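You operate a simulated robot arm through the tools that you are given. There is no shell and no other tool. Be economical: measure what you need, move in short steps, check, and stop when the job is done.

The job below is to be done with a simulated two-armed robot. You get a single attempt, and the scene is never put back.

Task
Move channel 1's roll to channel 3 and channel 2's roll to channel 1, then feed from channel 3.
Fine: dial on 3, third slider forward, grip shut last; leave the other rolls and controls as they are.

Only the result counts: the job must be done as asked and must still hold three seconds after the hand-in. Knocking over, shifting, dropping, spilling or breaking anything else fails it.

Robot
Two 7-joint arms with three-finger grippers on one trunk, on a base that drives. Base frame: it is fixed to the floor where the robot stands at the start and does not move with it; the origin is under the middle of the robot, x ahead of it, y to its left, z up. Units: cm, degrees, N and s.
The left shoulder is at the start at [0.9, 15.4, 106.8], the right one opposite. With the tool pointing down near the work surface each hand reaches from about 10 to 32 cm from the robot's upright axis, wherever it stands, measured 20 degrees to its own side. Places, roughly: air knob [90, -10, 70]; black disc [80, 70, 60]; black roll [300, -175, 125]; brake lever [100, 80, 40]; brown roll [200, -175, 125]; channel 1 [70, 10, 80]; channel 3 [80, 10, 80]; clamp lever [100, 10, 50]; grey roll [250, -175, 125]; grip lever [90, 40, 90]; left button [100, -80, 70]; right button [100, -60, 70]; third slider [80, 20, 80]; valve lever [90, -20, 70]; white roll [275, -150, 50]; winder knob [100, 40, 60]. Payload 2.69 kg a hand.
Tool frame (each hand has its own): the origin (TCP) lies between the finger pads and is the grasp point; the fingertips stand 2.9 cm ahead of it; z points along the fingers, y is the line along which they close. The gripper opens to 12 cm. The gripper's body begins 7.8 cm behind the TCP.
Orientation is that of the tool frame in the base frame, as a unit quaternion [x, y, z, w]. With the fingers straight down and closing along the base's y, the tool's x points along the base's -x, its y along +y and its z along -z.

Tools
- The arms move only by the tool jog_arm. It takes "left_series", "right_series" or both (then of equal length, played together; a hand with none holds still); each is one flat list of numbers, 7 for each row, row after row: the turn, a rotation vector about the tool's x, y, z in degrees, then the shift along the tool's x, y, z in cm, then the finger opening in cm, from 0 to 12. In form: [rx, ry, rz, dx, dy, dz, claw, rx, ry, rz, dx, dy, dz, claw, ...]. A call has 1 to 20 rows; each row is the pose to reach, as a shift and turn from the pose commanded when the call began, along the tool's axes at that moment. A row lasts 0.2 s, in which the tool goes at most 5 cm and 8.6 degrees; a call with a longer step from one row to the next is refused whole, and so is a gripper value outside its range. Where a pose cannot be reached the arm comes as near as it can. A force on the tool above 40 N (or 10 N above the force at the start of the call, whichever is more), or a blocked arm, ends the call early, and 0.2 s more pass. Each finger halts on what it meets, pressing with about 35 N; the grip force reading is that of the motor and also rises with nothing between the fingers. The clock runs only during rows and for 0.2 s after the last one: add rows that repeat a pose to give the fingers time. The reply holds the time, the measured pose of the TCP, the force on the tool along the base axes, the opening and the grip force, in the units named above and with some noise, with the torque about the TCP (base axes, N m) and any sound that the robot's microphone picked up, and new pictures: "pictures" is both (left out), scene, wrist or none (wrist: the cameras of the hands that moved).
- Cameras (640 x 400 px; columns grow to the right, rows downward): "scene" is now at [10.64, 1.55, 125.29]; the picture's right is [0.18, -0.98, 0.00], its down [-0.24, -0.04, -0.97] and it looks along [0.95, 0.17, -0.25] (base axes); focal length 274 px, centre (320, 200). "left" rides on the left gripper at [6.3, 0, -10.4] in its tool frame; the picture's right is [0.00, 1.00, 0.00], its down [-0.83, 0.00, -0.56] and it looks along [-0.56, 0.00, 0.83] (tool axes); focal length 275 px, centre (320, 200). "right" rides on the right gripper at [6.3, 0, -10.4] in its tool frame; the picture's right is [0.00, 1.00, 0.00], its down [-0.83, 0.00, -0.56] and it looks along [-0.56, 0.00, 0.83] (tool axes); focal length 275 px, centre (320, 200). There is no depth. A picture from a camera that has moved, and an enlarged one, comes with that camera's place and axes in the base frame and with its lens.
- move_column(by): slides the trunk up (or, below 0, down) by that many cm; the arms and the scene camera ride with it, the base frame stays. It gives what a move gives, with no picture.
- steer(legs): drives the robot by 1 to 6 legs, each [ahead, left, turn to the left] in cm, cm and degrees, along the robot's own axes; the way and the turn of a leg run together, so that a leg with both is an arc; at most 150 cm and 180 degrees a leg. The arms and the cameras ride along, it lands a little off, and it stops where it bumps. It gives what a move gives, and a new picture of the scene camera.
- head_to(pan, tilt): turns the head with the scene camera to pan (to the left, within 80 degrees either way) and tilt (down, from -29 to 69), counted from straight ahead of the robot. It gives what a move gives, and a new picture of the scene camera.
- inspect(camera, box): a new picture of the part [left, top, right, bottom] of that camera's present view, enlarged. No time passes.
- job_done(): hands the job in; it is judged then, once.

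Work in short steps. Places have to be worked out from the pictures, the camera data and where the tool is seen: move nearer, look again, correct. Check each grasp and each placing, and mend what went wrong. You have 120 turns and 260 pictures in all, those below and enlarged ones among them. Open the grippers and draw the arms clear of the work before you hand the job in, unless the task says otherwise; then end with one line.

The tools are called after "Call:" by a JSON object that holds its "api" and its "payload". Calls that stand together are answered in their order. jog_arm: Moves the arms, as the interface text tells. Its arguments: {"type":"object","properties":{"left_series":{"type":"array"},"right_series":{"type":"array"},"pictures":{"type":"string","enum":["both","scene","wrist","none"]}},"required":[]} The other tools are called the same way: move_column (by) slides the trunk up or down; steer (legs) drives the base; head_to (pan, tilt) turns the head that bears the scene camera; inspect (camera, box) takes an enlarged picture of a part of a camera's view; job_done () hands the job in.

At the start:

```text
clock: 0.0
left_eef_pos: [32.18, 24.73, 118.85]
left_ee_rot: [0.0, 1.0, 0.0, 0.001]
left_force: [0.1, 0.2, 1.1]
left_wrist_torque: [-0.02, -0.01, 0.01]
left_grip_width: 11.99
left_grasp_force: 0.0
right_eef_pos: [27.66, -4.63, 116.32]
right_ee_rot: [0.0, 1.0, 0.0, -0.001]
right_force: [0.4, 0.2, 1.1]
right_wrist_torque: [0.02, -0.01, -0.01]
right_grip_width: 12.01
right_grasp_force: 0.1
trunk travel left (down, up): [-43.0, 0.8]
robot x, y, heading: [0.09, 0.18, -0.1]
head pan, tilt: [10.1, 14.4]
```

scene: 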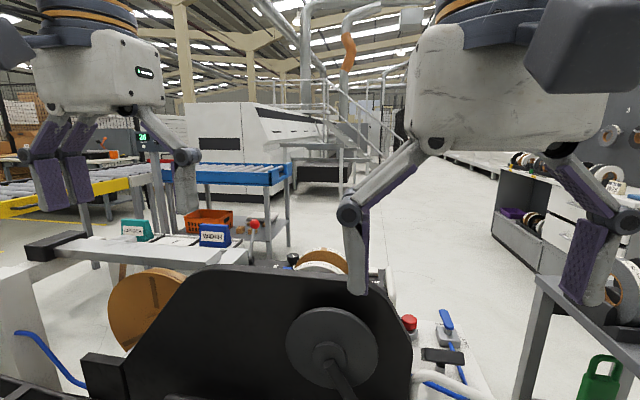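
right: 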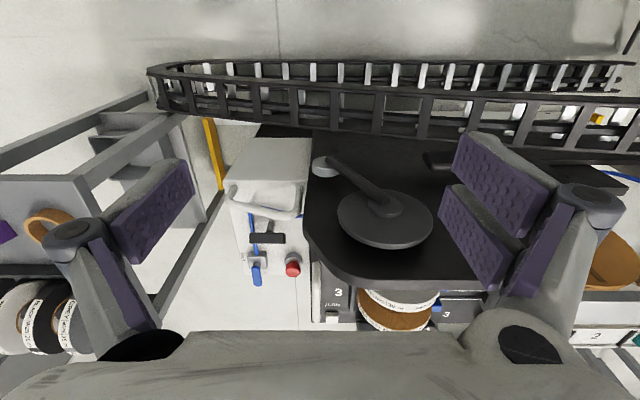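
left: 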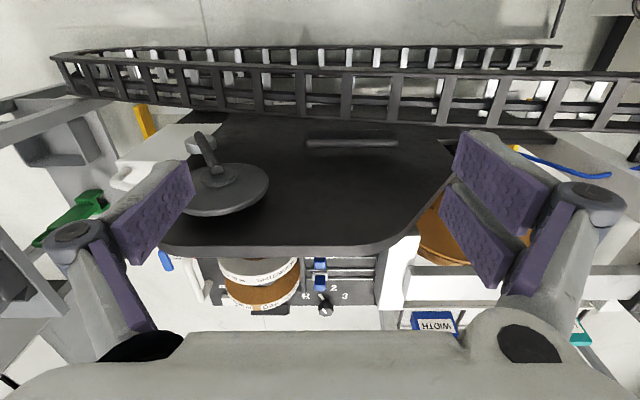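

The machine stands ahead, with its front panel on the far side. I'll look around with the head first.

Call:
{"api": "head_to", "payload": {"pan": 0, "tilt": 45}}

Call:
{"api": "inspect", "payload": {"camera": "left", "box": [180, 220, 440, 340]}}

Call:
{"api": "inspect", "payload": {"camera": "right", "box": [220, 200, 540, 350]}}

```text
clock: 1.0
left_eef_pos: [32.35, 24.61, 118.83]
left_ee_rot: [0.001, 1.0, -0.001, 0.0]
left_force: [-0.9, -0.3, -0.7]
left_wrist_torque: [-0.04, 0.02, 0.02]
left_grip_width: 12.01
left_grasp_force: 0.0
right_eef_pos: [27.66, -4.57, 116.35]
right_ee_rot: [0.0, 1.0, 0.0, 0.0]
right_force: [-0.2, -0.1, 0.5]
right_wrist_torque: [0.01, -0.04, -0.01]
right_grip_width: 12.02
right_grasp_force: 0.0
trunk travel left (down, up): [-43.0, 0.8]
robot x, y, heading: [-0.21, -0.02, -0.2]
head pan, tilt: [0.0, 45.0]
camera scene: at [9.57, -0.09, 120.52], right [0.0, -1.0, 0.0], down [-0.71, 0.0, -0.71], along [0.71, 0.0, -0.71], focal length 274 px, centre (320, 200)
```

scene: 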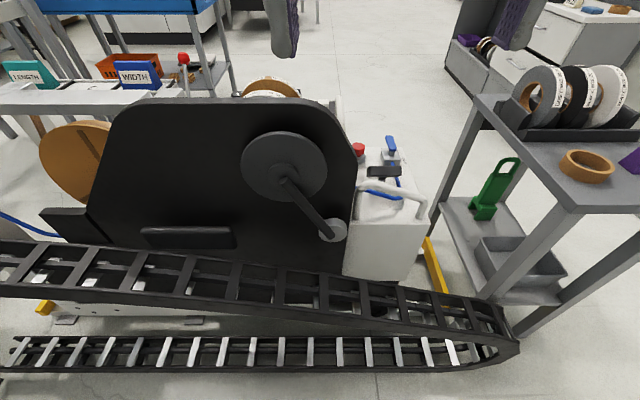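

```text
2.46 times, centred on (310, 280) of left
camera zoom: at [25.95, 24.7, 129.31], right [0.0, 1.0, 0.0], down [0.83, 0.0, 0.56], along [0.56, 0.0, -0.83], focal length 678 px, centre (345, 3)
```

zoom: 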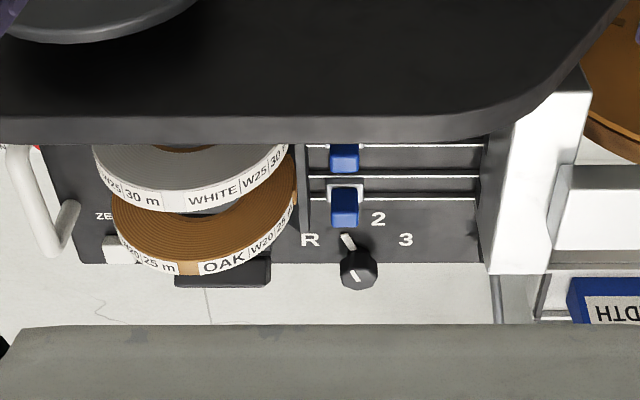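

```text
2.00 times, centred on (380, 275) of right
camera zoom: at [21.38, -4.65, 126.71], right [0.0, 1.0, 0.0], down [0.83, 0.0, 0.56], along [0.56, 0.0, -0.83], focal length 551 px, centre (200, 50)
```

zoom: 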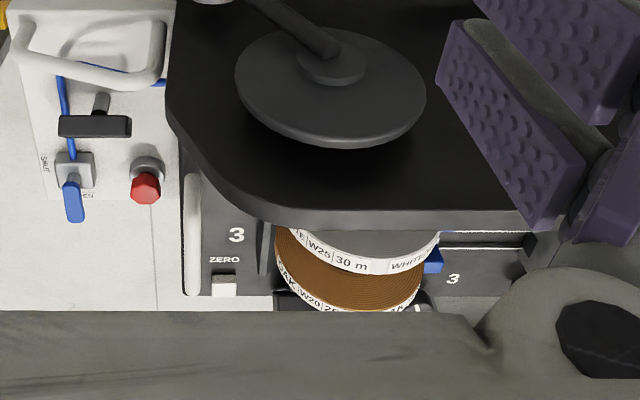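

The panel text reads from the far side, so I'll have to drive around. I scan left and right first to plan the way.

Call:
{"api": "head_to", "payload": {"pan": 60, "tilt": 35}}

Call:
{"api": "head_to", "payload": {"pan": -60, "tilt": 35}}

Call:
{"api": "head_to", "payload": {"pan": 0, "tilt": 20}}

```text
clock: 2.3
left_eef_pos: [32.24, 24.68, 118.84]
left_ee_rot: [0.0, 1.0, 0.0, 0.0]
left_force: [-0.1, 0.0, -0.1]
left_wrist_torque: [-0.01, -0.01, 0.02]
left_grip_width: 12.01
left_grasp_force: 0.0
right_eef_pos: [27.69, -4.67, 116.25]
right_ee_rot: [0.0, 1.0, 0.0, 0.001]
right_force: [-0.2, -0.1, 0.9]
right_wrist_torque: [-0.02, 0.0, -0.02]
right_grip_width: 11.98
right_grasp_force: 0.0
trunk travel left (down, up): [-43.0, 0.8]
robot x, y, heading: [0.16, -0.07, 0.0]
head pan, tilt: [60.0, 35.0]
camera scene: at [5.85, 7.53, 121.99], right [0.87, -0.5, 0.0], down [-0.29, -0.5, -0.82], along [0.41, 0.71, -0.57], focal length 274 px, centre (320, 200)
```

scene: 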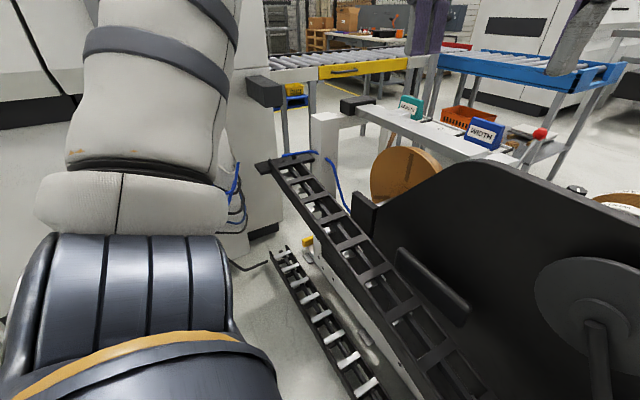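

```text
clock: 4.3
left_eef_pos: [32.26, 24.68, 118.82]
left_ee_rot: [0.0, 1.0, 0.0, 0.001]
left_force: [-0.3, 0.0, -0.2]
left_wrist_torque: [0.0, 0.0, -0.02]
left_grip_width: 12.0
left_grasp_force: 0.1
right_eef_pos: [27.74, -4.68, 116.39]
right_ee_rot: [0.0, 1.0, 0.0, 0.0]
right_force: [0.5, -0.4, 0.5]
right_wrist_torque: [0.01, -0.01, 0.03]
right_grip_width: 12.01
right_grasp_force: 0.0
trunk travel left (down, up): [-43.0, 0.8]
robot x, y, heading: [-0.06, -0.18, 0.0]
head pan, tilt: [-60.0, 35.0]
camera scene: at [5.85, -7.71, 121.99], right [-0.87, -0.5, 0.0], down [-0.29, 0.5, -0.82], along [0.41, -0.71, -0.57], focal length 274 px, centre (320, 200)
```

scene: 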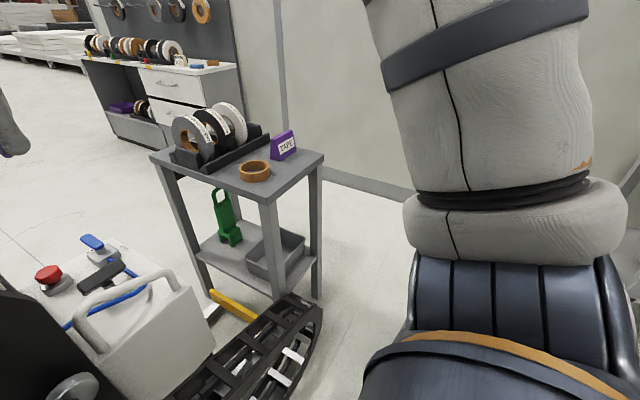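

```text
clock: 5.6
left_eef_pos: [32.29, 24.73, 118.89]
left_ee_rot: [0.0, 1.0, 0.0, 0.001]
left_force: [0.4, 1.2, 0.4]
left_wrist_torque: [-0.01, 0.0, 0.0]
left_grip_width: 12.01
left_grasp_force: 0.1
right_eef_pos: [27.73, -4.8, 116.33]
right_ee_rot: [0.0, 1.0, 0.0, 0.0]
right_force: [-1.3, 1.0, -0.3]
right_wrist_torque: [0.06, -0.01, 0.0]
right_grip_width: 12.02
right_grasp_force: 0.1
trunk travel left (down, up): [-43.0, 0.8]
robot x, y, heading: [0.27, 0.09, -0.1]
head pan, tilt: [0.0, 20.0]
camera scene: at [10.76, -0.1, 124.38], right [0.0, -1.0, 0.0], down [-0.34, 0.0, -0.94], along [0.94, 0.0, -0.34], focal length 274 px, centre (320, 200)
```

scene: 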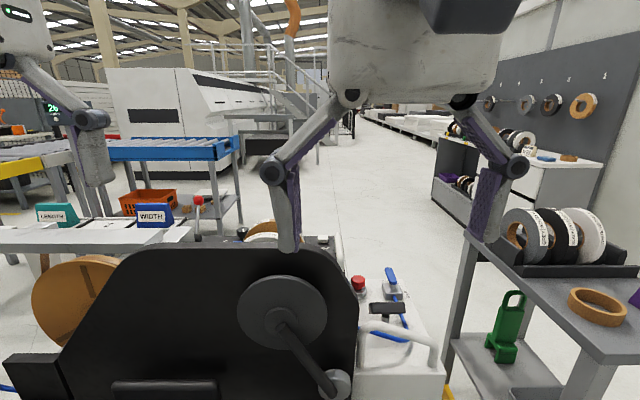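

The gap between machine and cart (about x 49–100, y −53..−90) is too narrow. I'll go around the cart on its wall side, staying clear of it.

Call:
{"api": "steer", "payload": {"legs": [[-5, 0, 0], [0, -145, 0]]}}

```text
clock: 17.3
left_eef_pos: [29.23, -118.37, 118.77]
left_ee_rot: [-0.02, 1.0, 0.0, 0.0]
left_force: [-0.3, 0.1, -0.3]
left_wrist_torque: [0.03, -0.01, 0.02]
left_grip_width: 11.99
left_grasp_force: 0.1
right_eef_pos: [25.83, -147.79, 116.41]
right_ee_rot: [-0.018, 1.0, 0.0, 0.0]
right_force: [0.3, -1.4, 0.6]
right_wrist_torque: [0.02, 0.02, -0.02]
right_grip_width: 11.99
right_grasp_force: 0.1
trunk travel left (down, up): [-43.0, 0.8]
robot x, y, heading: [-2.14, -143.99, 2.1]
head pan, tilt: [0.0, 20.0]
camera scene: at [8.64, -143.87, 124.38], right [0.04, -1.0, 0.0], down [-0.34, -0.01, -0.94], along [0.94, 0.04, -0.34], focal length 274 px, centre (320, 200)
```

scene: 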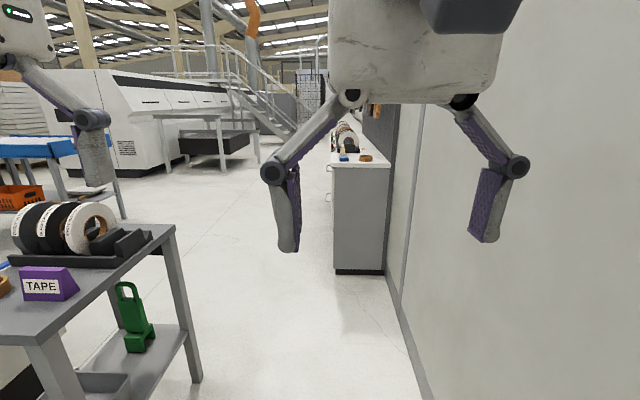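

Passage between cart (y≈−80) and wall (y≈−187) is clear; bench begins near x≈187. I'll go ahead centrally, then move left.

Call:
{"api": "steer", "payload": {"legs": [[0, 8, -2], [145, 0, 0], [0, 90, 0]]}}

```text
clock: 32.0
left_eef_pos: [169.21, -20.61, 118.9]
left_ee_rot: [-0.028, 1.0, 0.0, 0.001]
left_force: [-0.2, -0.5, -0.1]
left_wrist_torque: [-0.03, -0.01, 0.0]
left_grip_width: 11.99
left_grasp_force: 0.1
right_eef_pos: [166.33, -50.01, 116.32]
right_ee_rot: [-0.028, 1.0, 0.0, 0.0]
right_force: [-0.1, -0.9, -0.4]
right_wrist_torque: [-0.03, 0.03, 0.04]
right_grip_width: 12.0
right_grasp_force: 0.1
trunk travel left (down, up): [-43.0, 0.8]
robot x, y, heading: [138.58, -47.08, 3.2]
head pan, tilt: [0.0, 20.0]
camera scene: at [149.2, -46.54, 124.38], right [0.06, -1.0, 0.0], down [-0.34, -0.02, -0.94], along [0.94, 0.05, -0.34], focal length 274 px, centre (320, 200)
```

scene: 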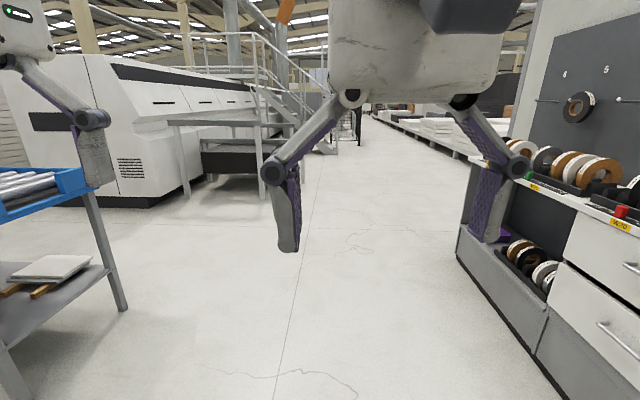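

Moving a little away from the machine, then turning to face it.

Call:
{"api": "steer", "payload": {"legs": [[25, 0, 0], [0, 0, 176.8], [0, -45, 0]]}}

Call:
{"api": "head_to", "payload": {"pan": 0, "tilt": 35}}

```text
clock: 44.6
left_eef_pos: [131.3, -23.05, 118.72]
left_ee_rot: [1.0, -0.02, 0.0, 0.0]
left_force: [0.1, 0.4, 0.0]
left_wrist_torque: [-0.04, 0.01, 0.01]
left_grip_width: 11.99
left_grasp_force: 0.0
right_eef_pos: [136.96, 5.92, 116.4]
right_ee_rot: [1.0, -0.02, 0.0, 0.001]
right_force: [0.0, 0.1, 0.4]
right_wrist_torque: [0.03, -0.01, 0.03]
right_grip_width: 12.0
right_grasp_force: 0.2
trunk travel left (down, up): [-43.0, 0.8]
robot x, y, heading: [164.64, -0.01, 177.8]
head pan, tilt: [0.0, 20.0]
camera scene: at [154.04, 0.51, 124.38], right [0.04, 1.0, 0.0], down [0.34, -0.01, -0.94], along [-0.94, 0.04, -0.34], focal length 274 px, centre (320, 200)
```

scene: 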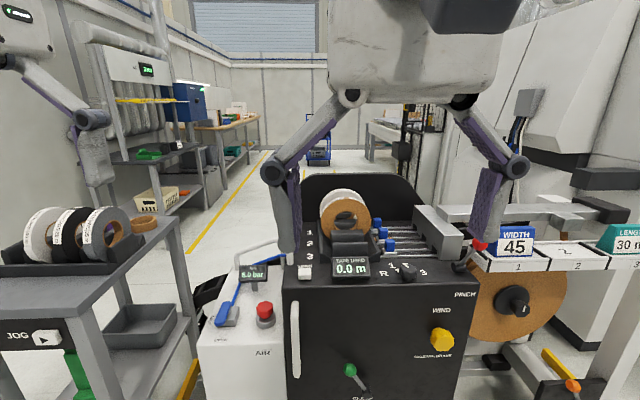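

```text
clock: 45.3
left_eef_pos: [131.22, -23.14, 118.78]
left_ee_rot: [1.0, -0.019, -0.001, 0.0]
left_force: [-0.2, 0.1, 0.0]
left_wrist_torque: [0.0, 0.05, -0.01]
left_grip_width: 11.99
left_grasp_force: 0.0
right_eef_pos: [136.95, 5.93, 116.26]
right_ee_rot: [1.0, -0.02, 0.0, 0.0]
right_force: [-0.5, 0.1, -0.8]
right_wrist_torque: [-0.03, -0.02, 0.0]
right_grip_width: 11.97
right_grasp_force: 0.1
trunk travel left (down, up): [-43.0, 0.8]
robot x, y, heading: [163.96, -0.18, 177.4]
head pan, tilt: [0.0, 35.0]
camera scene: at [154.55, 0.47, 122.0], right [0.04, 1.0, 0.0], down [0.57, -0.02, -0.82], along [-0.82, 0.03, -0.57], focal length 274 px, centre (320, 200)
```

scene: 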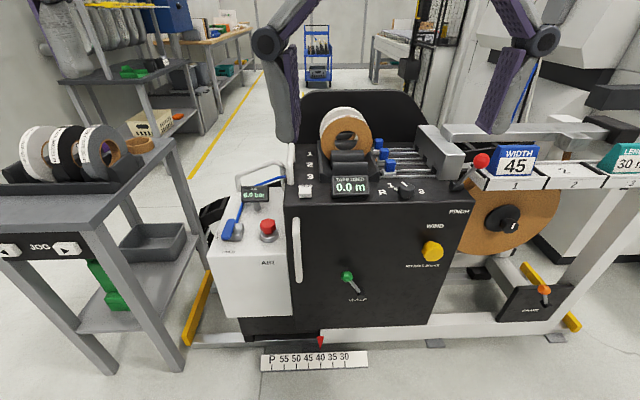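

Excellent view of the operator side. I enlarge the top of the machine.

Call:
{"api": "inspect", "payload": {"camera": "scene", "box": [270, 90, 500, 234]}}

Call:
{"api": "inspect", "payload": {"camera": "right", "box": [0, 0, 640, 400]}}

Call:
{"api": "inspect", "payload": {"camera": "scene", "box": [190, 180, 610, 400]}}

```text
2.78 times, centred on (385, 162) of scene
camera zoom: at [154.55, 0.47, 122.0], right [0.04, 1.0, 0.0], down [0.57, -0.02, -0.82], along [-0.82, 0.03, -0.57], focal length 760 px, centre (139, 306)
```

zoom: 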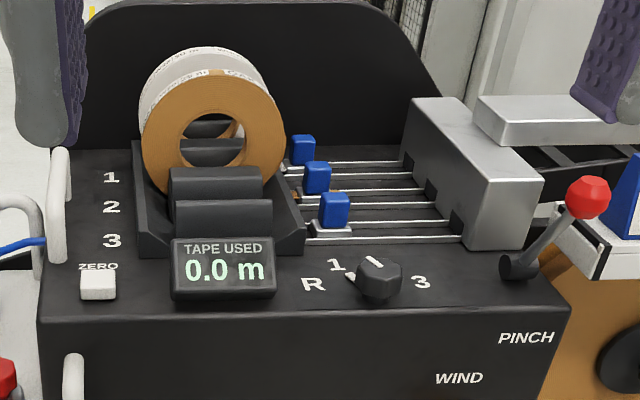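

```text
1.00 times, centred on (320, 200) of right (not enlarged: the box is as wide or as high as the picture)
camera zoom: at [143.19, 5.74, 126.71], right [-0.03, -1.0, 0.0], down [-0.83, 0.03, 0.56], along [-0.56, 0.02, -0.83], focal length 275 px, centre (320, 200)
```

zoom: 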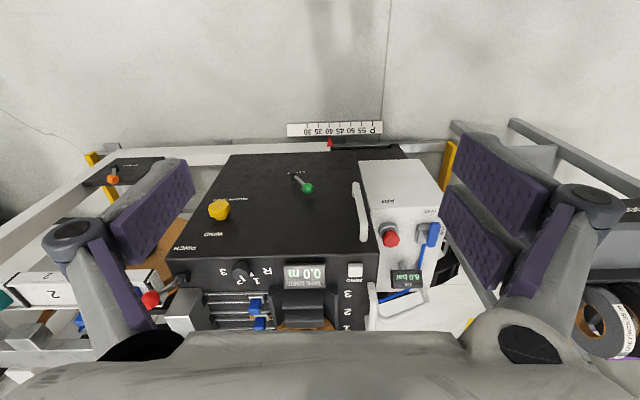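

```text
1.52 times, centred on (400, 290) of scene
camera zoom: at [154.55, 0.47, 122.0], right [0.04, 1.0, 0.0], down [0.57, -0.02, -0.82], along [-0.82, 0.03, -0.57], focal length 417 px, centre (198, 63)
```

zoom: 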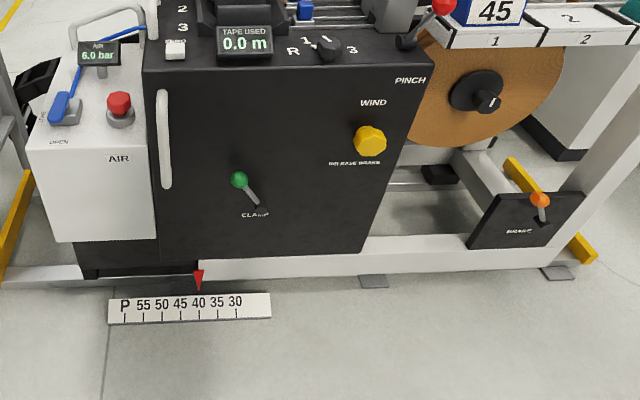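

Dial, sliders, rolls and PINCH lever are all visible: white in channel 1, oak in channel 2, channel 3 empty. I check how much room the base has ahead.

Call:
{"api": "head_to", "payload": {"pan": 0, "tilt": 69}}

```text
clock: 46.3
left_eef_pos: [131.29, -23.11, 118.77]
left_ee_rot: [1.0, -0.019, 0.0, 0.0]
left_force: [-0.2, 0.3, 1.3]
left_wrist_torque: [0.02, -0.02, 0.02]
left_grip_width: 11.96
left_grasp_force: 0.0
right_eef_pos: [136.79, 6.03, 116.17]
right_ee_rot: [1.0, -0.02, 0.0, -0.001]
right_force: [-26.0, 6.6, -40.2]
right_wrist_torque: [-0.62, 0.52, 0.5]
right_grip_width: 11.99
right_grasp_force: 0.0
trunk travel left (down, up): [-43.0, 0.8]
robot x, y, heading: [164.34, 0.08, 177.6]
head pan, tilt: [0.0, 68.8]
camera scene: at [155.9, 0.44, 119.43], right [0.04, 1.0, 0.0], down [0.8, -0.03, -0.6], along [-0.6, 0.03, -0.8], focal length 274 px, centre (320, 200)
```

scene: 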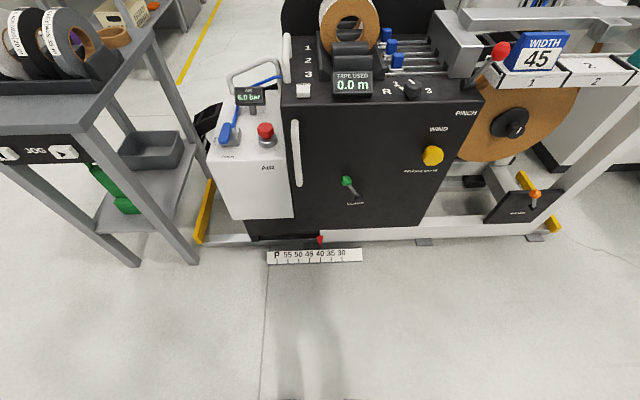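

The head tilt pressed on the right hand (40 N), so I raise it. Machine front seems near x≈93; I'll then approach part-way.

Call:
{"api": "head_to", "payload": {"pan": 0, "tilt": 50}}

Call:
{"api": "steer", "payload": {"legs": [[22, 0, 2.4]]}}

```text
clock: 47.1
left_eef_pos: [131.21, -23.22, 118.8]
left_ee_rot: [1.0, -0.019, 0.0, -0.001]
left_force: [-0.2, 0.5, -0.2]
left_wrist_torque: [0.0, -0.04, -0.03]
left_grip_width: 12.01
left_grasp_force: 0.1
right_eef_pos: [137.01, 5.95, 116.49]
right_ee_rot: [1.0, -0.02, 0.0, 0.001]
right_force: [-0.3, -0.1, 0.6]
right_wrist_torque: [0.03, -0.01, 0.01]
right_grip_width: 12.0
right_grasp_force: 0.0
trunk travel left (down, up): [-43.0, 0.8]
robot x, y, heading: [164.31, 0.38, 177.9]
head pan, tilt: [0.0, 50.0]
camera scene: at [155.65, 0.44, 119.83], right [0.04, 1.0, 0.0], down [0.77, -0.03, -0.64], along [-0.64, 0.03, -0.77], focal length 274 px, centre (320, 200)
```

scene: 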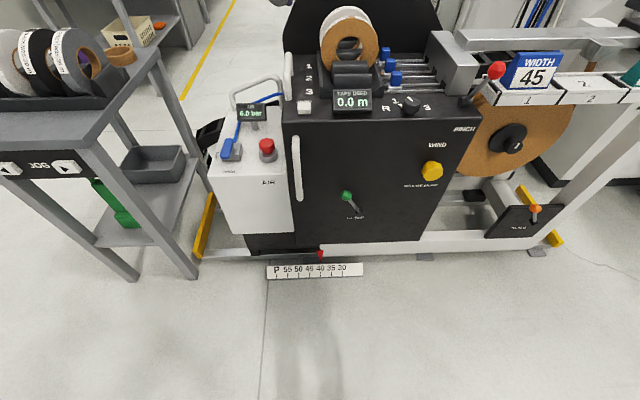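

```text
clock: 48.9
left_eef_pos: [109.59, -24.37, 118.86]
left_ee_rot: [1.0, 0.003, 0.0, -0.001]
left_force: [-0.9, 0.3, 0.7]
left_wrist_torque: [-0.02, -0.01, -0.03]
left_grip_width: 12.01
left_grasp_force: 0.1
right_eef_pos: [113.97, 4.95, 116.27]
right_ee_rot: [1.0, 0.003, 0.0, 0.0]
right_force: [0.2, -0.2, 0.0]
right_wrist_torque: [0.02, -0.01, 0.01]
right_grip_width: 11.99
right_grasp_force: 0.0
trunk travel left (down, up): [-43.0, 0.8]
robot x, y, heading: [141.51, -0.02, -179.8]
head pan, tilt: [0.0, 50.0]
camera scene: at [132.92, 0.4, 119.82], right [-0.01, 1.0, 0.0], down [0.77, 0.0, -0.64], along [-0.64, 0.0, -0.77], focal length 274 px, centre (320, 200)
```

scene: 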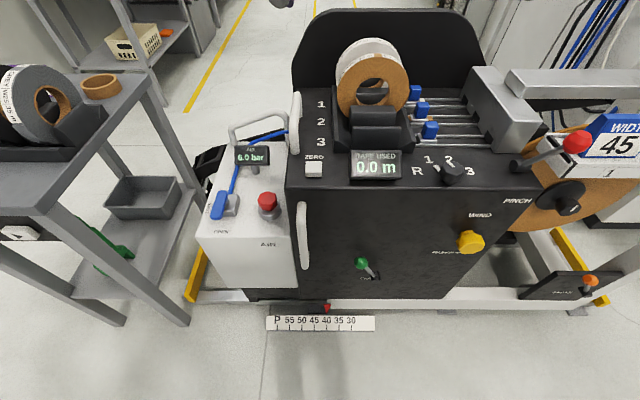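

Triangulating two views: deck z≈79, front edge x≈95, ZERO button at (89,−1,80). I test how far ahead the right arm can actually reach with the tool down.

Call:
{"api": "jog_arm", "payload": {"right_series": [0, 0, 0, -4, 0, 0, 12, 0, 0, 0, -8, 0, 0, 12, 0, 0, 0, -12, 0, 0, 12, 0, 0, 0, -16, 0, 0, 12, 0, 0, 0, -20, 0, 0, 12, 0, 0, 0, -24, 0, 0, 12, 0, 0, 0, -28, 0, 0, 12, 0, 0, 0, -28, 0, 0, 12], "pictures": "both"}}

```text
clock: 50.7
left_eef_pos: [109.49, -24.13, 118.81]
left_ee_rot: [1.0, 0.003, 0.0, 0.0]
left_force: [0.3, -0.2, -0.5]
left_wrist_torque: [0.0, -0.04, 0.02]
left_grip_width: 11.97
left_grasp_force: 0.1
right_eef_pos: [94.65, 7.5, 113.68]
right_ee_rot: [1.0, 0.004, 0.0, 0.0]
right_force: [-0.3, 0.0, -1.1]
right_wrist_torque: [0.02, 0.01, 0.0]
right_grip_width: 12.0
right_grasp_force: 0.1
right hand out of reach, approached as far as the arm can: row 5, 6, 7, 8
trunk travel left (down, up): [-43.0, 0.8]
robot x, y, heading: [141.9, 0.8, -179.7]
head pan, tilt: [0.0, 50.0]
camera scene: at [132.93, 0.43, 119.82], right [-0.01, 1.0, 0.0], down [0.77, 0.0, -0.64], along [-0.64, 0.0, -0.77], focal length 274 px, centre (320, 200)
camera right: at [101.06, 7.67, 124.05], right [0.01, -1.0, 0.0], down [-0.83, -0.01, 0.56], along [-0.56, -0.01, -0.83], focal length 275 px, centre (320, 200)
```

scene: 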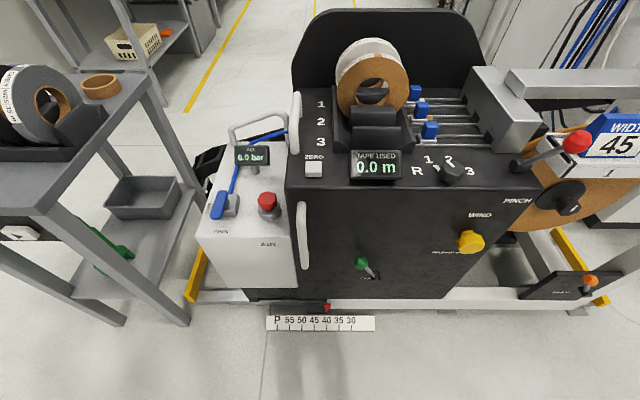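
right: 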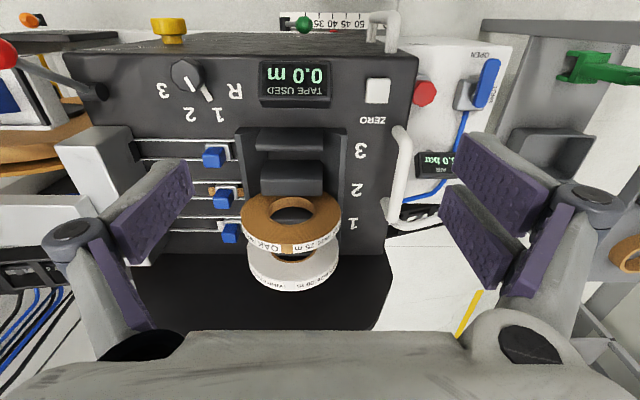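

The floor straight below the camera was free, so the base is shallow at the front. I approach another 18 cm.

Call:
{"api": "steer", "payload": {"legs": [[18, 0, 0]]}}

Call:
{"api": "inspect", "payload": {"camera": "right", "box": [120, 40, 420, 300]}}

```text
clock: 52.2
left_eef_pos: [91.34, -24.32, 118.78]
left_ee_rot: [1.0, 0.002, 0.0, 0.0]
left_force: [-0.6, -0.2, 0.4]
left_wrist_torque: [0.0, 0.0, 0.02]
left_grip_width: 11.96
left_grasp_force: 0.1
right_eef_pos: [76.77, 7.48, 113.62]
right_ee_rot: [1.0, 0.002, 0.0, 0.0]
right_force: [-0.9, 0.1, -0.1]
right_wrist_torque: [0.0, -0.06, 0.02]
right_grip_width: 11.94
right_grasp_force: 0.0
trunk travel left (down, up): [-43.0, 0.8]
robot x, y, heading: [123.57, 0.85, -179.6]
head pan, tilt: [0.0, 50.0]
camera scene: at [114.83, 0.34, 119.82], right [0.0, 1.0, 0.0], down [0.77, 0.0, -0.64], along [-0.64, 0.0, -0.77], focal length 274 px, centre (320, 200)
```

scene: 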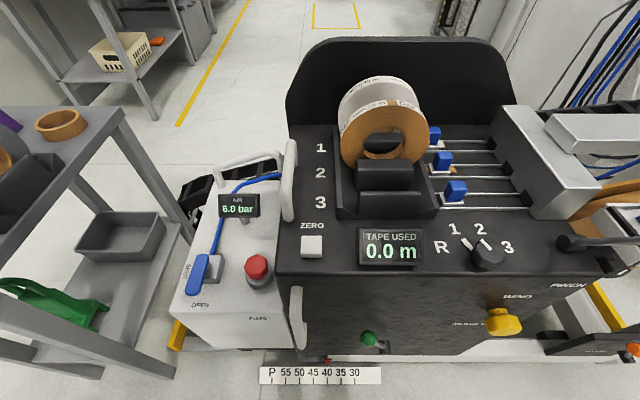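

```text
1.54 times, centred on (270, 170) of right
camera zoom: at [82.99, 7.65, 124.07], right [0.01, -1.0, 0.0], down [-0.83, -0.01, 0.56], along [-0.56, 0.0, -0.83], focal length 424 px, centre (397, 246)
```

zoom: 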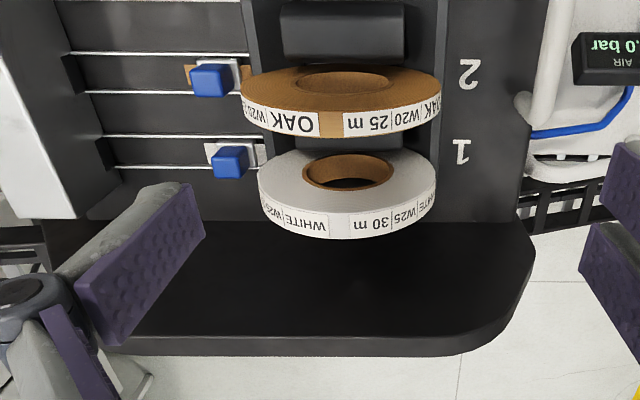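

I zoom on rolls in the scene view to measure their positions.

Call:
{"api": "inspect", "payload": {"camera": "scene", "box": [300, 60, 460, 160]}}

Call:
{"api": "inspect", "payload": {"camera": "scene", "box": [400, 110, 600, 280]}}

Call:
{"api": "inspect", "payload": {"camera": "scene", "box": [310, 130, 470, 230]}}

```text
4.00 times, centred on (380, 110) of scene
camera zoom: at [114.83, 0.34, 119.82], right [0.0, 1.0, 0.0], down [0.77, 0.0, -0.64], along [-0.64, 0.0, -0.77], focal length 1095 px, centre (80, 560)
```

zoom: 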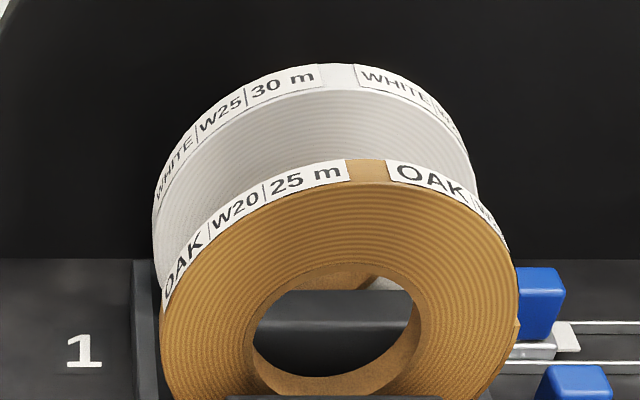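

```text
2.35 times, centred on (500, 195) of scene
camera zoom: at [114.83, 0.34, 119.82], right [0.0, 1.0, 0.0], down [0.77, 0.0, -0.64], along [-0.64, 0.0, -0.77], focal length 644 px, centre (-104, 212)
```

zoom: 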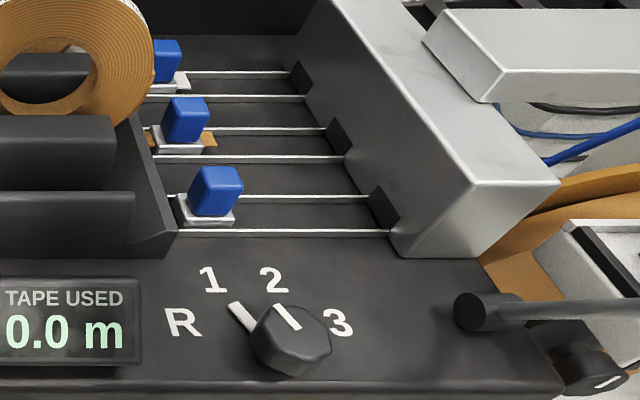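

```text
4.00 times, centred on (390, 180) of scene
camera zoom: at [114.83, 0.34, 119.82], right [0.0, 1.0, 0.0], down [0.77, 0.0, -0.64], along [-0.64, 0.0, -0.77], focal length 1095 px, centre (40, 280)
```

zoom: 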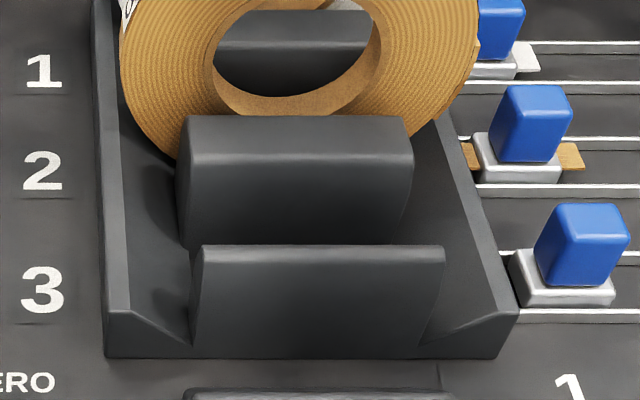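

Estimates: white roll spans x≈66.3–68.8, oak x≈73.8–75.8, centres y≈12, z≈88, radius ≈8.2 (rim top z≈96), core radius ≈3.8; channel 3 near x≈82; dial centre (93,26.4), now at 1. I turn the right hand 90° so that it closes along x, pulled back a bit.

Call:
{"api": "jog_arm", "payload": {"right_series": [0, 0, 8, 4, 0, 0, 12, 0, 0, 16, 8, 0, 0, 12, 0, 0, 24, 8, 0, 0, 12, 0, 0, 32, 8, 0, 0, 12, 0, 0, 40, 8, 0, 0, 12, 0, 0, 48, 8, 0, 0, 12, 0, 0, 56, 8, 0, 0, 12, 0, 0, 64, 8, 0, 0, 12, 0, 0, 72, 8, 0, 0, 12, 0, 0, 80, 8, 0, 0, 12, 0, 0, 88, 8, 0, 0, 12, 0, 0, 90, 8, 0, 0, 8, 0, 0, 90, 8, 0, 0, 7], "pictures": "both"}}

```text
clock: 55.0
left_eef_pos: [91.48, -24.3, 118.84]
left_ee_rot: [1.0, 0.002, 0.001, 0.0]
left_force: [0.3, -0.8, 0.2]
left_wrist_torque: [0.0, 0.01, 0.0]
left_grip_width: 12.0
left_grasp_force: 0.1
right_eef_pos: [84.82, 7.42, 113.76]
right_ee_rot: [0.708, -0.706, 0.0, 0.0]
right_force: [0.1, 0.4, 0.7]
right_wrist_torque: [-0.02, 0.0, -0.01]
right_grip_width: 6.97
right_grasp_force: 0.1
trunk travel left (down, up): [-43.0, 0.8]
robot x, y, heading: [123.35, 0.38, -179.9]
head pan, tilt: [0.0, 50.0]
camera scene: at [114.87, 0.34, 119.82], right [0.0, 1.0, 0.0], down [0.77, 0.0, -0.64], along [-0.64, 0.0, -0.77], focal length 274 px, centre (320, 200)
camera right: at [84.8, 1.28, 124.1], right [-1.0, -0.01, 0.0], down [-0.01, 0.83, 0.56], along [0.0, 0.56, -0.83], focal length 275 px, centre (320, 200)
```

scene: 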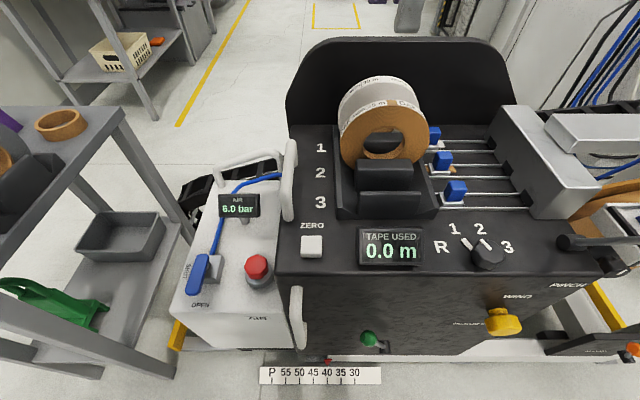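
right: 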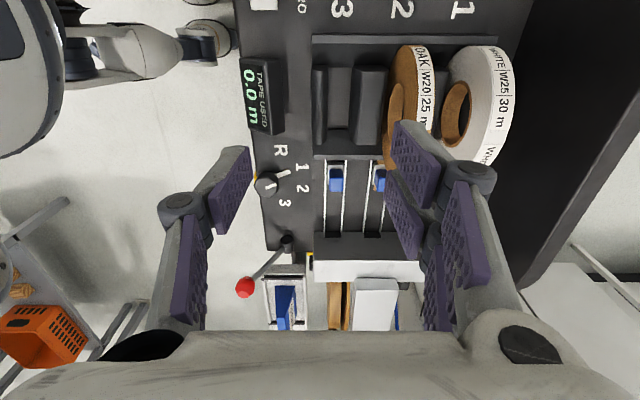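

The hand turned as intended. I zoom on the cradle for slot positions.

Call:
{"api": "inspect", "payload": {"camera": "right", "box": [220, 0, 540, 200]}}

```text
2.00 times, centred on (380, 100) of right
camera zoom: at [84.8, 1.28, 124.1], right [-1.0, -0.01, 0.0], down [-0.01, 0.83, 0.56], along [0.0, 0.56, -0.83], focal length 551 px, centre (200, 400)
```

zoom: 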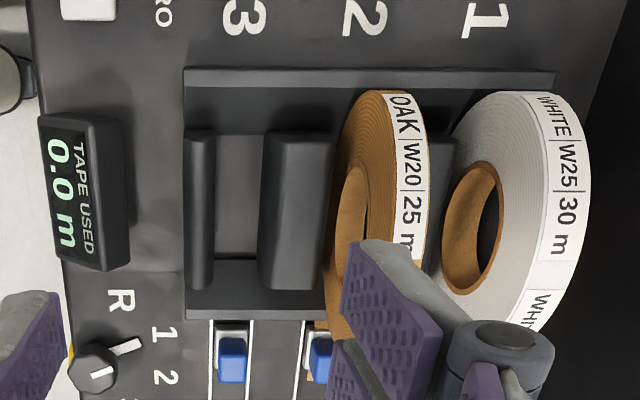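

Slots lie at x≈65.4, 73.7 and 82 (3.2 cm wide), rolls centred y≈12, rim tops z≈95.5. The white roll is ~58 cm ahead of the axis, so I drive 8 cm closer (front levers reach only x≈101).

Call:
{"api": "steer", "payload": {"legs": [[8, 0, 0]]}}

```text
clock: 56.0
left_eef_pos: [83.33, -24.46, 118.82]
left_ee_rot: [1.0, 0.003, 0.001, 0.0]
left_force: [-0.8, -0.3, -1.0]
left_wrist_torque: [0.02, -0.07, 0.0]
left_grip_width: 12.02
left_grasp_force: 0.1
right_eef_pos: [76.76, 7.39, 113.54]
right_ee_rot: [0.709, -0.705, 0.001, -0.001]
right_force: [-0.7, -0.2, 0.1]
right_wrist_torque: [0.02, -0.07, -0.04]
right_grip_width: 6.98
right_grasp_force: 0.2
trunk travel left (down, up): [-43.0, 0.8]
robot x, y, heading: [115.63, 0.34, -179.8]
head pan, tilt: [0.0, 50.0]
camera scene: at [106.68, 0.27, 119.79], right [-0.01, 1.0, 0.0], down [0.77, 0.0, -0.64], along [-0.64, 0.0, -0.77], focal length 274 px, centre (320, 200)
```

scene: 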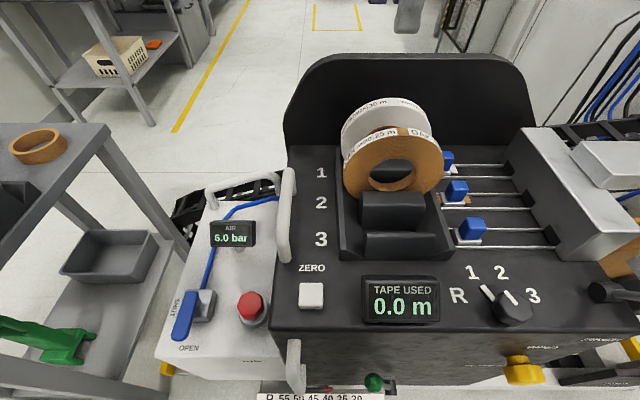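

Hover the right hand over the white roll's rim, fingertips still ~5 cm above it, to test reach.

Call:
{"api": "jog_arm", "payload": {"right_series": [0, 0, 0, -1.6, 3.8, 0, 6.5, 0, 0, 0, -3.2, 7.6, 2, 6.5, 0, 0, 0, -4.6, 11.4, 5, 6.5, 0, 0, 0, -4.6, 11.4, 9.5, 6.5, 0, 0, 0, -4.6, 11.4, 9.5, 6.5], "pictures": "both"}}

```text
refused: row 3 steps farther than a row can; nothing moved
```

Call:
{"api": "jog_arm", "payload": {"right_series": [0, 0, 0, -1.2, 2.9, 1, 6.5, 0, 0, 0, -2.4, 5.8, 3, 6.5, 0, 0, 0, -3.6, 8.7, 5, 6.5, 0, 0, 0, -4.6, 11.4, 7.5, 6.5, 0, 0, 0, -4.6, 11.4, 9.5, 6.5, 0, 0, 0, -4.6, 11.4, 9.5, 6.5], "pictures": "both"}}

```text
clock: 57.4
left_eef_pos: [83.46, -24.51, 118.83]
left_ee_rot: [1.0, 0.002, 0.0, -0.001]
left_force: [-0.9, -0.2, 0.2]
left_wrist_torque: [0.0, -0.02, 0.0]
left_grip_width: 12.0
left_grasp_force: 0.1
right_eef_pos: [65.56, 12.08, 104.28]
right_ee_rot: [0.709, -0.705, 0.0, 0.001]
right_force: [-0.2, -0.3, -0.1]
right_wrist_torque: [0.01, 0.01, 0.01]
right_grip_width: 6.51
right_grasp_force: 0.0
trunk travel left (down, up): [-43.0, 0.8]
robot x, y, heading: [115.58, 0.18, -179.8]
head pan, tilt: [0.0, 50.0]
camera scene: at [106.89, 0.22, 119.82], right [-0.01, 1.0, 0.0], down [0.77, 0.0, -0.64], along [-0.64, 0.0, -0.77], focal length 274 px, centre (320, 200)
camera right: at [65.56, 5.83, 114.62], right [-1.0, -0.01, 0.0], down [-0.01, 0.83, 0.56], along [-0.01, 0.56, -0.83], focal length 275 px, centre (320, 200)
```

scene: 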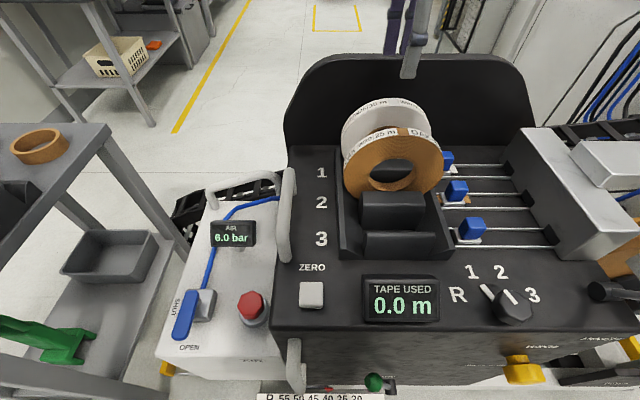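
right: 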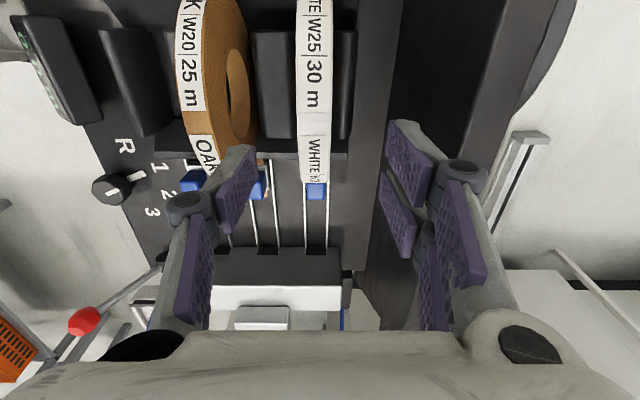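

Reach is fine. The white roll is centred at about x=65.9; I go down 11 cm with a small correction, fingers straddling the rim.

Call:
{"api": "jog_arm", "payload": {"right_series": [0, 0, 0, 0, -0.35, 3, 6.5, 0, 0, 0, 0, -0.35, 6, 6.5, 0, 0, 0, 0, -0.35, 8.5, 6.5, 0, 0, 0, 0, -0.35, 10.8, 6.5, 0, 0, 0, 0, -0.35, 10.8, 6.5], "pictures": "both"}}

```text
clock: 58.6
left_eef_pos: [83.48, -24.42, 118.78]
left_ee_rot: [1.0, 0.003, -0.001, 0.001]
left_force: [-0.2, -0.8, 0.9]
left_wrist_torque: [-0.01, 0.02, 0.02]
left_grip_width: 12.02
left_grasp_force: 0.1
right_eef_pos: [65.7, 11.84, 93.33]
right_ee_rot: [0.709, -0.705, -0.001, 0.0]
right_force: [0.3, -0.4, -0.6]
right_wrist_torque: [0.01, 0.02, 0.03]
right_grip_width: 6.5
right_grasp_force: 0.1
trunk travel left (down, up): [-43.0, 0.8]
robot x, y, heading: [115.61, 0.01, -179.8]
head pan, tilt: [0.0, 50.0]
camera scene: at [106.92, 0.21, 119.82], right [-0.01, 1.0, 0.0], down [0.77, 0.0, -0.64], along [-0.64, 0.0, -0.77], focal length 274 px, centre (320, 200)
camera right: at [65.74, 5.6, 103.74], right [-1.0, -0.01, 0.0], down [-0.01, 0.83, 0.56], along [-0.01, 0.56, -0.83], focal length 275 px, centre (320, 200)
```

scene: 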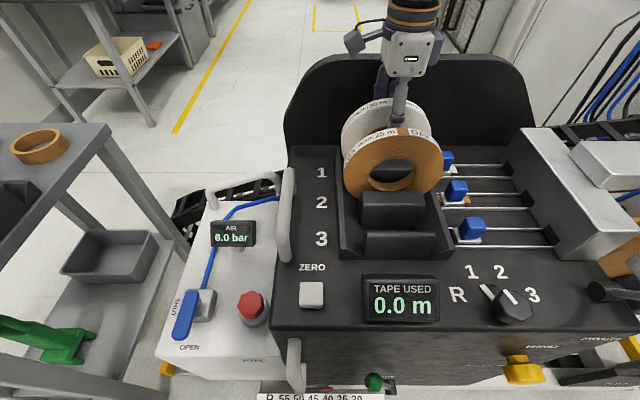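
right: 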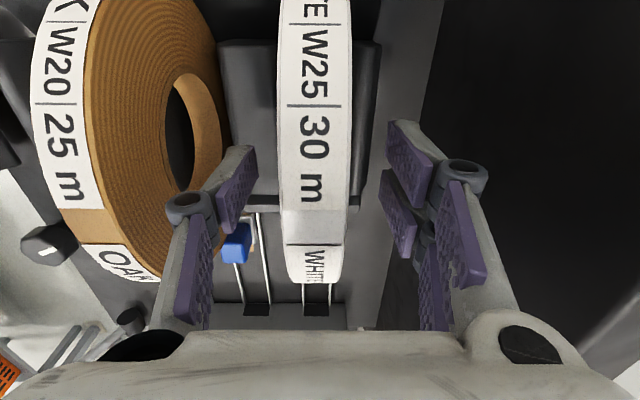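

The fingers straddle the white rim. I close.

Call:
{"api": "jog_arm", "payload": {"right_series": [0, 0, 0, 0, 0, 0, 4, 0, 0, 0, 0, 0, 0, 2, 0, 0, 0, 0, 0, 0, 1, 0, 0, 0, 0, 0, 0, 1, 0, 0, 0, 0, 0, 0, 1], "pictures": "none"}}

```text
clock: 59.8
left_eef_pos: [83.52, -24.42, 118.86]
left_ee_rot: [1.0, 0.002, -0.001, 0.0]
left_force: [0.6, 0.6, 1.3]
left_wrist_torque: [0.01, 0.0, 0.0]
left_grip_width: 12.02
left_grasp_force: 0.1
right_eef_pos: [65.85, 11.9, 93.41]
right_ee_rot: [0.709, -0.705, 0.0, -0.001]
right_force: [0.3, 0.9, -0.2]
right_wrist_torque: [0.02, -0.05, 0.0]
right_grip_width: 2.44
right_grasp_force: 35.4
trunk travel left (down, up): [-43.0, 0.8]
robot x, y, heading: [115.43, 0.18, -179.7]
head pan, tilt: [0.0, 50.0]
```

Grip holds 2.44 cm. Lift 8 cm straight up and check.

Call:
{"api": "jog_arm", "payload": {"right_series": [0, 0, 0, 0, 0, -1, 1, 0, 0, 0, 0, 0, -2.5, 1, 0, 0, 0, 0, 0, -4.5, 1, 0, 0, 0, 0, 0, -6.5, 1, 0, 0, 0, 0, 0, -8.5, 1, 0, 0, 0, 0, 0, -10, 1, 0, 0, 0, 0, 0, -10, 1], "pictures": "both"}}

```text
clock: 61.4
left_eef_pos: [83.46, -24.55, 118.78]
left_ee_rot: [1.0, 0.002, 0.001, 0.0]
left_force: [-0.7, -0.7, 0.3]
left_wrist_torque: [0.01, 0.03, -0.01]
left_grip_width: 12.0
left_grasp_force: 0.1
right_eef_pos: [65.7, 11.82, 103.37]
right_ee_rot: [0.709, -0.705, 0.0, -0.001]
right_force: [0.0, 0.3, -3.1]
right_wrist_torque: [-0.01, 0.01, -0.01]
right_grip_width: 2.43
right_grasp_force: 35.8
trunk travel left (down, up): [-43.0, 0.8]
robot x, y, heading: [116.1, 0.42, -179.7]
head pan, tilt: [0.0, 50.0]
camera scene: at [106.86, 0.22, 119.81], right [-0.01, 1.0, 0.0], down [0.77, 0.0, -0.64], along [-0.64, 0.0, -0.77], focal length 274 px, centre (320, 200)
camera right: at [65.71, 5.61, 113.66], right [-1.0, -0.01, 0.0], down [-0.01, 0.83, 0.56], along [-0.01, 0.56, -0.83], focal length 275 px, centre (320, 200)
```

scene: 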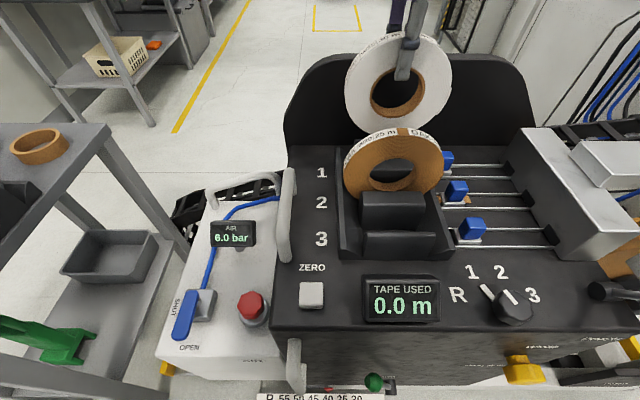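
right: 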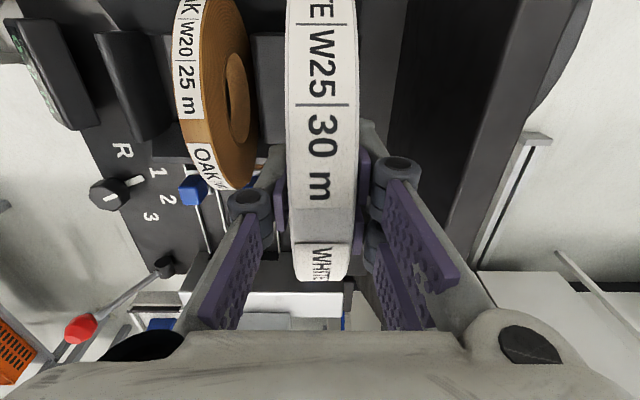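

White roll is held (≈3 N), cleanly hanging. Lift 8.7 more and carry over to channel 3.

Call:
{"api": "jog_arm", "payload": {"right_series": [0, 0, 0, 0, 0, -2.5, 1, 0, 0, 0, 0, -1, -5, 1, 0, 0, 0, 0, -2, -7.5, 1, 0, 0, 0, 0, -2.5, -8.8, 1, 0, 0, 0, 0, -5, -8.8, 1, 0, 0, 0, 0, -8, -8.8, 1, 0, 0, 0, 0, -11, -8.8, 1, 0, 0, 0, 0, -14, -8.8, 1, 0, 0, 0, 0, -16.2, -8.8, 1, 0, 0, 0, 0, -16.2, -8.8, 1], "pictures": "both"}}

```text
clock: 63.6
left_eef_pos: [83.43, -24.43, 118.85]
left_ee_rot: [1.0, 0.002, -0.001, 0.0]
left_force: [0.0, -0.4, 0.6]
left_wrist_torque: [-0.02, -0.02, 0.04]
left_grip_width: 12.0
left_grasp_force: 0.0
right_eef_pos: [76.13, 12.96, 112.97]
right_ee_rot: [0.707, -0.707, 0.008, 0.004]
right_force: [-0.3, -0.4, -4.2]
right_wrist_torque: [-0.02, 0.0, -0.01]
right_grip_width: 2.4
right_grasp_force: 35.2
right hand out of reach, approached as far as the arm can: row 7, 8, 9, 10
trunk travel left (down, up): [-43.0, 0.8]
robot x, y, heading: [115.4, 0.62, -179.9]
head pan, tilt: [0.0, 50.0]
camera scene: at [106.89, -1.08, 119.93], right [-0.17, 0.98, 0.0], down [0.74, 0.13, -0.65], along [-0.65, -0.11, -0.76], focal length 274 px, centre (320, 200)
camera right: at [76.06, 6.85, 123.53], right [-1.0, 0.0, -0.01], down [-0.01, 0.84, 0.54], along [0.0, 0.54, -0.84], focal length 275 px, centre (320, 200)
```

scene: 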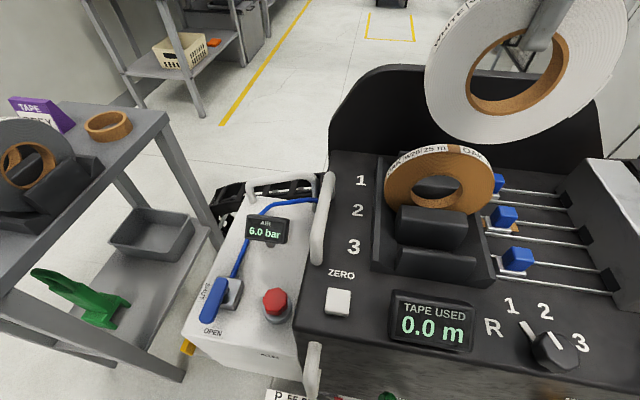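
right: 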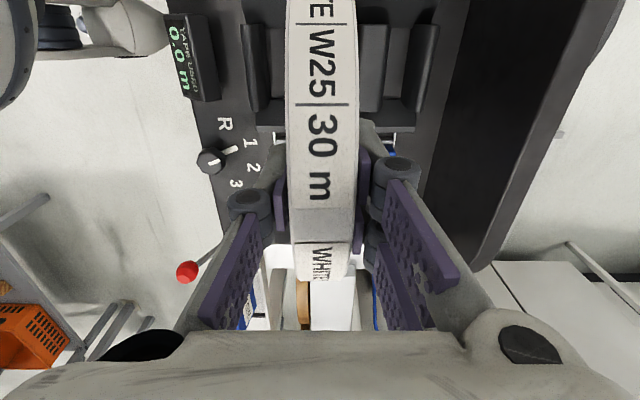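

The upper arm nudged the head aside when retracting. Instead I'll back the base by 6 cm so that the arm remains extended; the roll hangs above oak's height.

Call:
{"api": "steer", "payload": {"legs": [[-8, 0, 0]]}}

```text
clock: 64.7
left_eef_pos: [91.26, -24.4, 118.83]
left_ee_rot: [1.0, 0.004, 0.0, -0.001]
left_force: [1.0, -0.2, 0.0]
left_wrist_torque: [0.0, 0.03, -0.02]
left_grip_width: 12.01
left_grasp_force: 0.1
right_eef_pos: [83.87, 12.89, 113.15]
right_ee_rot: [0.708, -0.706, 0.007, 0.004]
right_force: [0.2, 0.5, -3.8]
right_wrist_torque: [-0.02, 0.05, -0.02]
right_grip_width: 2.41
right_grasp_force: 35.0
trunk travel left (down, up): [-43.0, 0.8]
robot x, y, heading: [123.27, 0.53, -179.9]
head pan, tilt: [0.0, 50.0]
camera scene: at [114.73, -1.13, 119.97], right [-0.18, 0.98, 0.0], down [0.74, 0.14, -0.66], along [-0.65, -0.12, -0.75], focal length 274 px, centre (320, 200)
```

scene: 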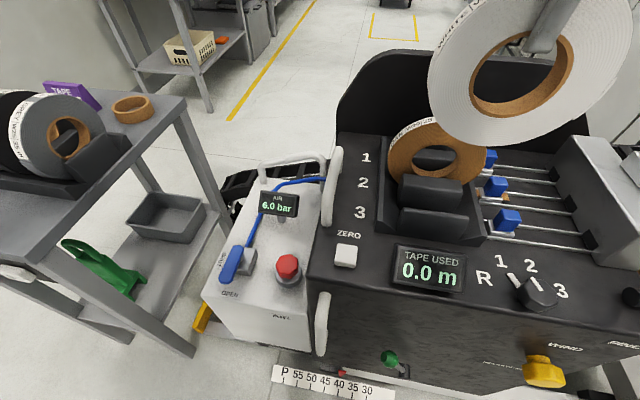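

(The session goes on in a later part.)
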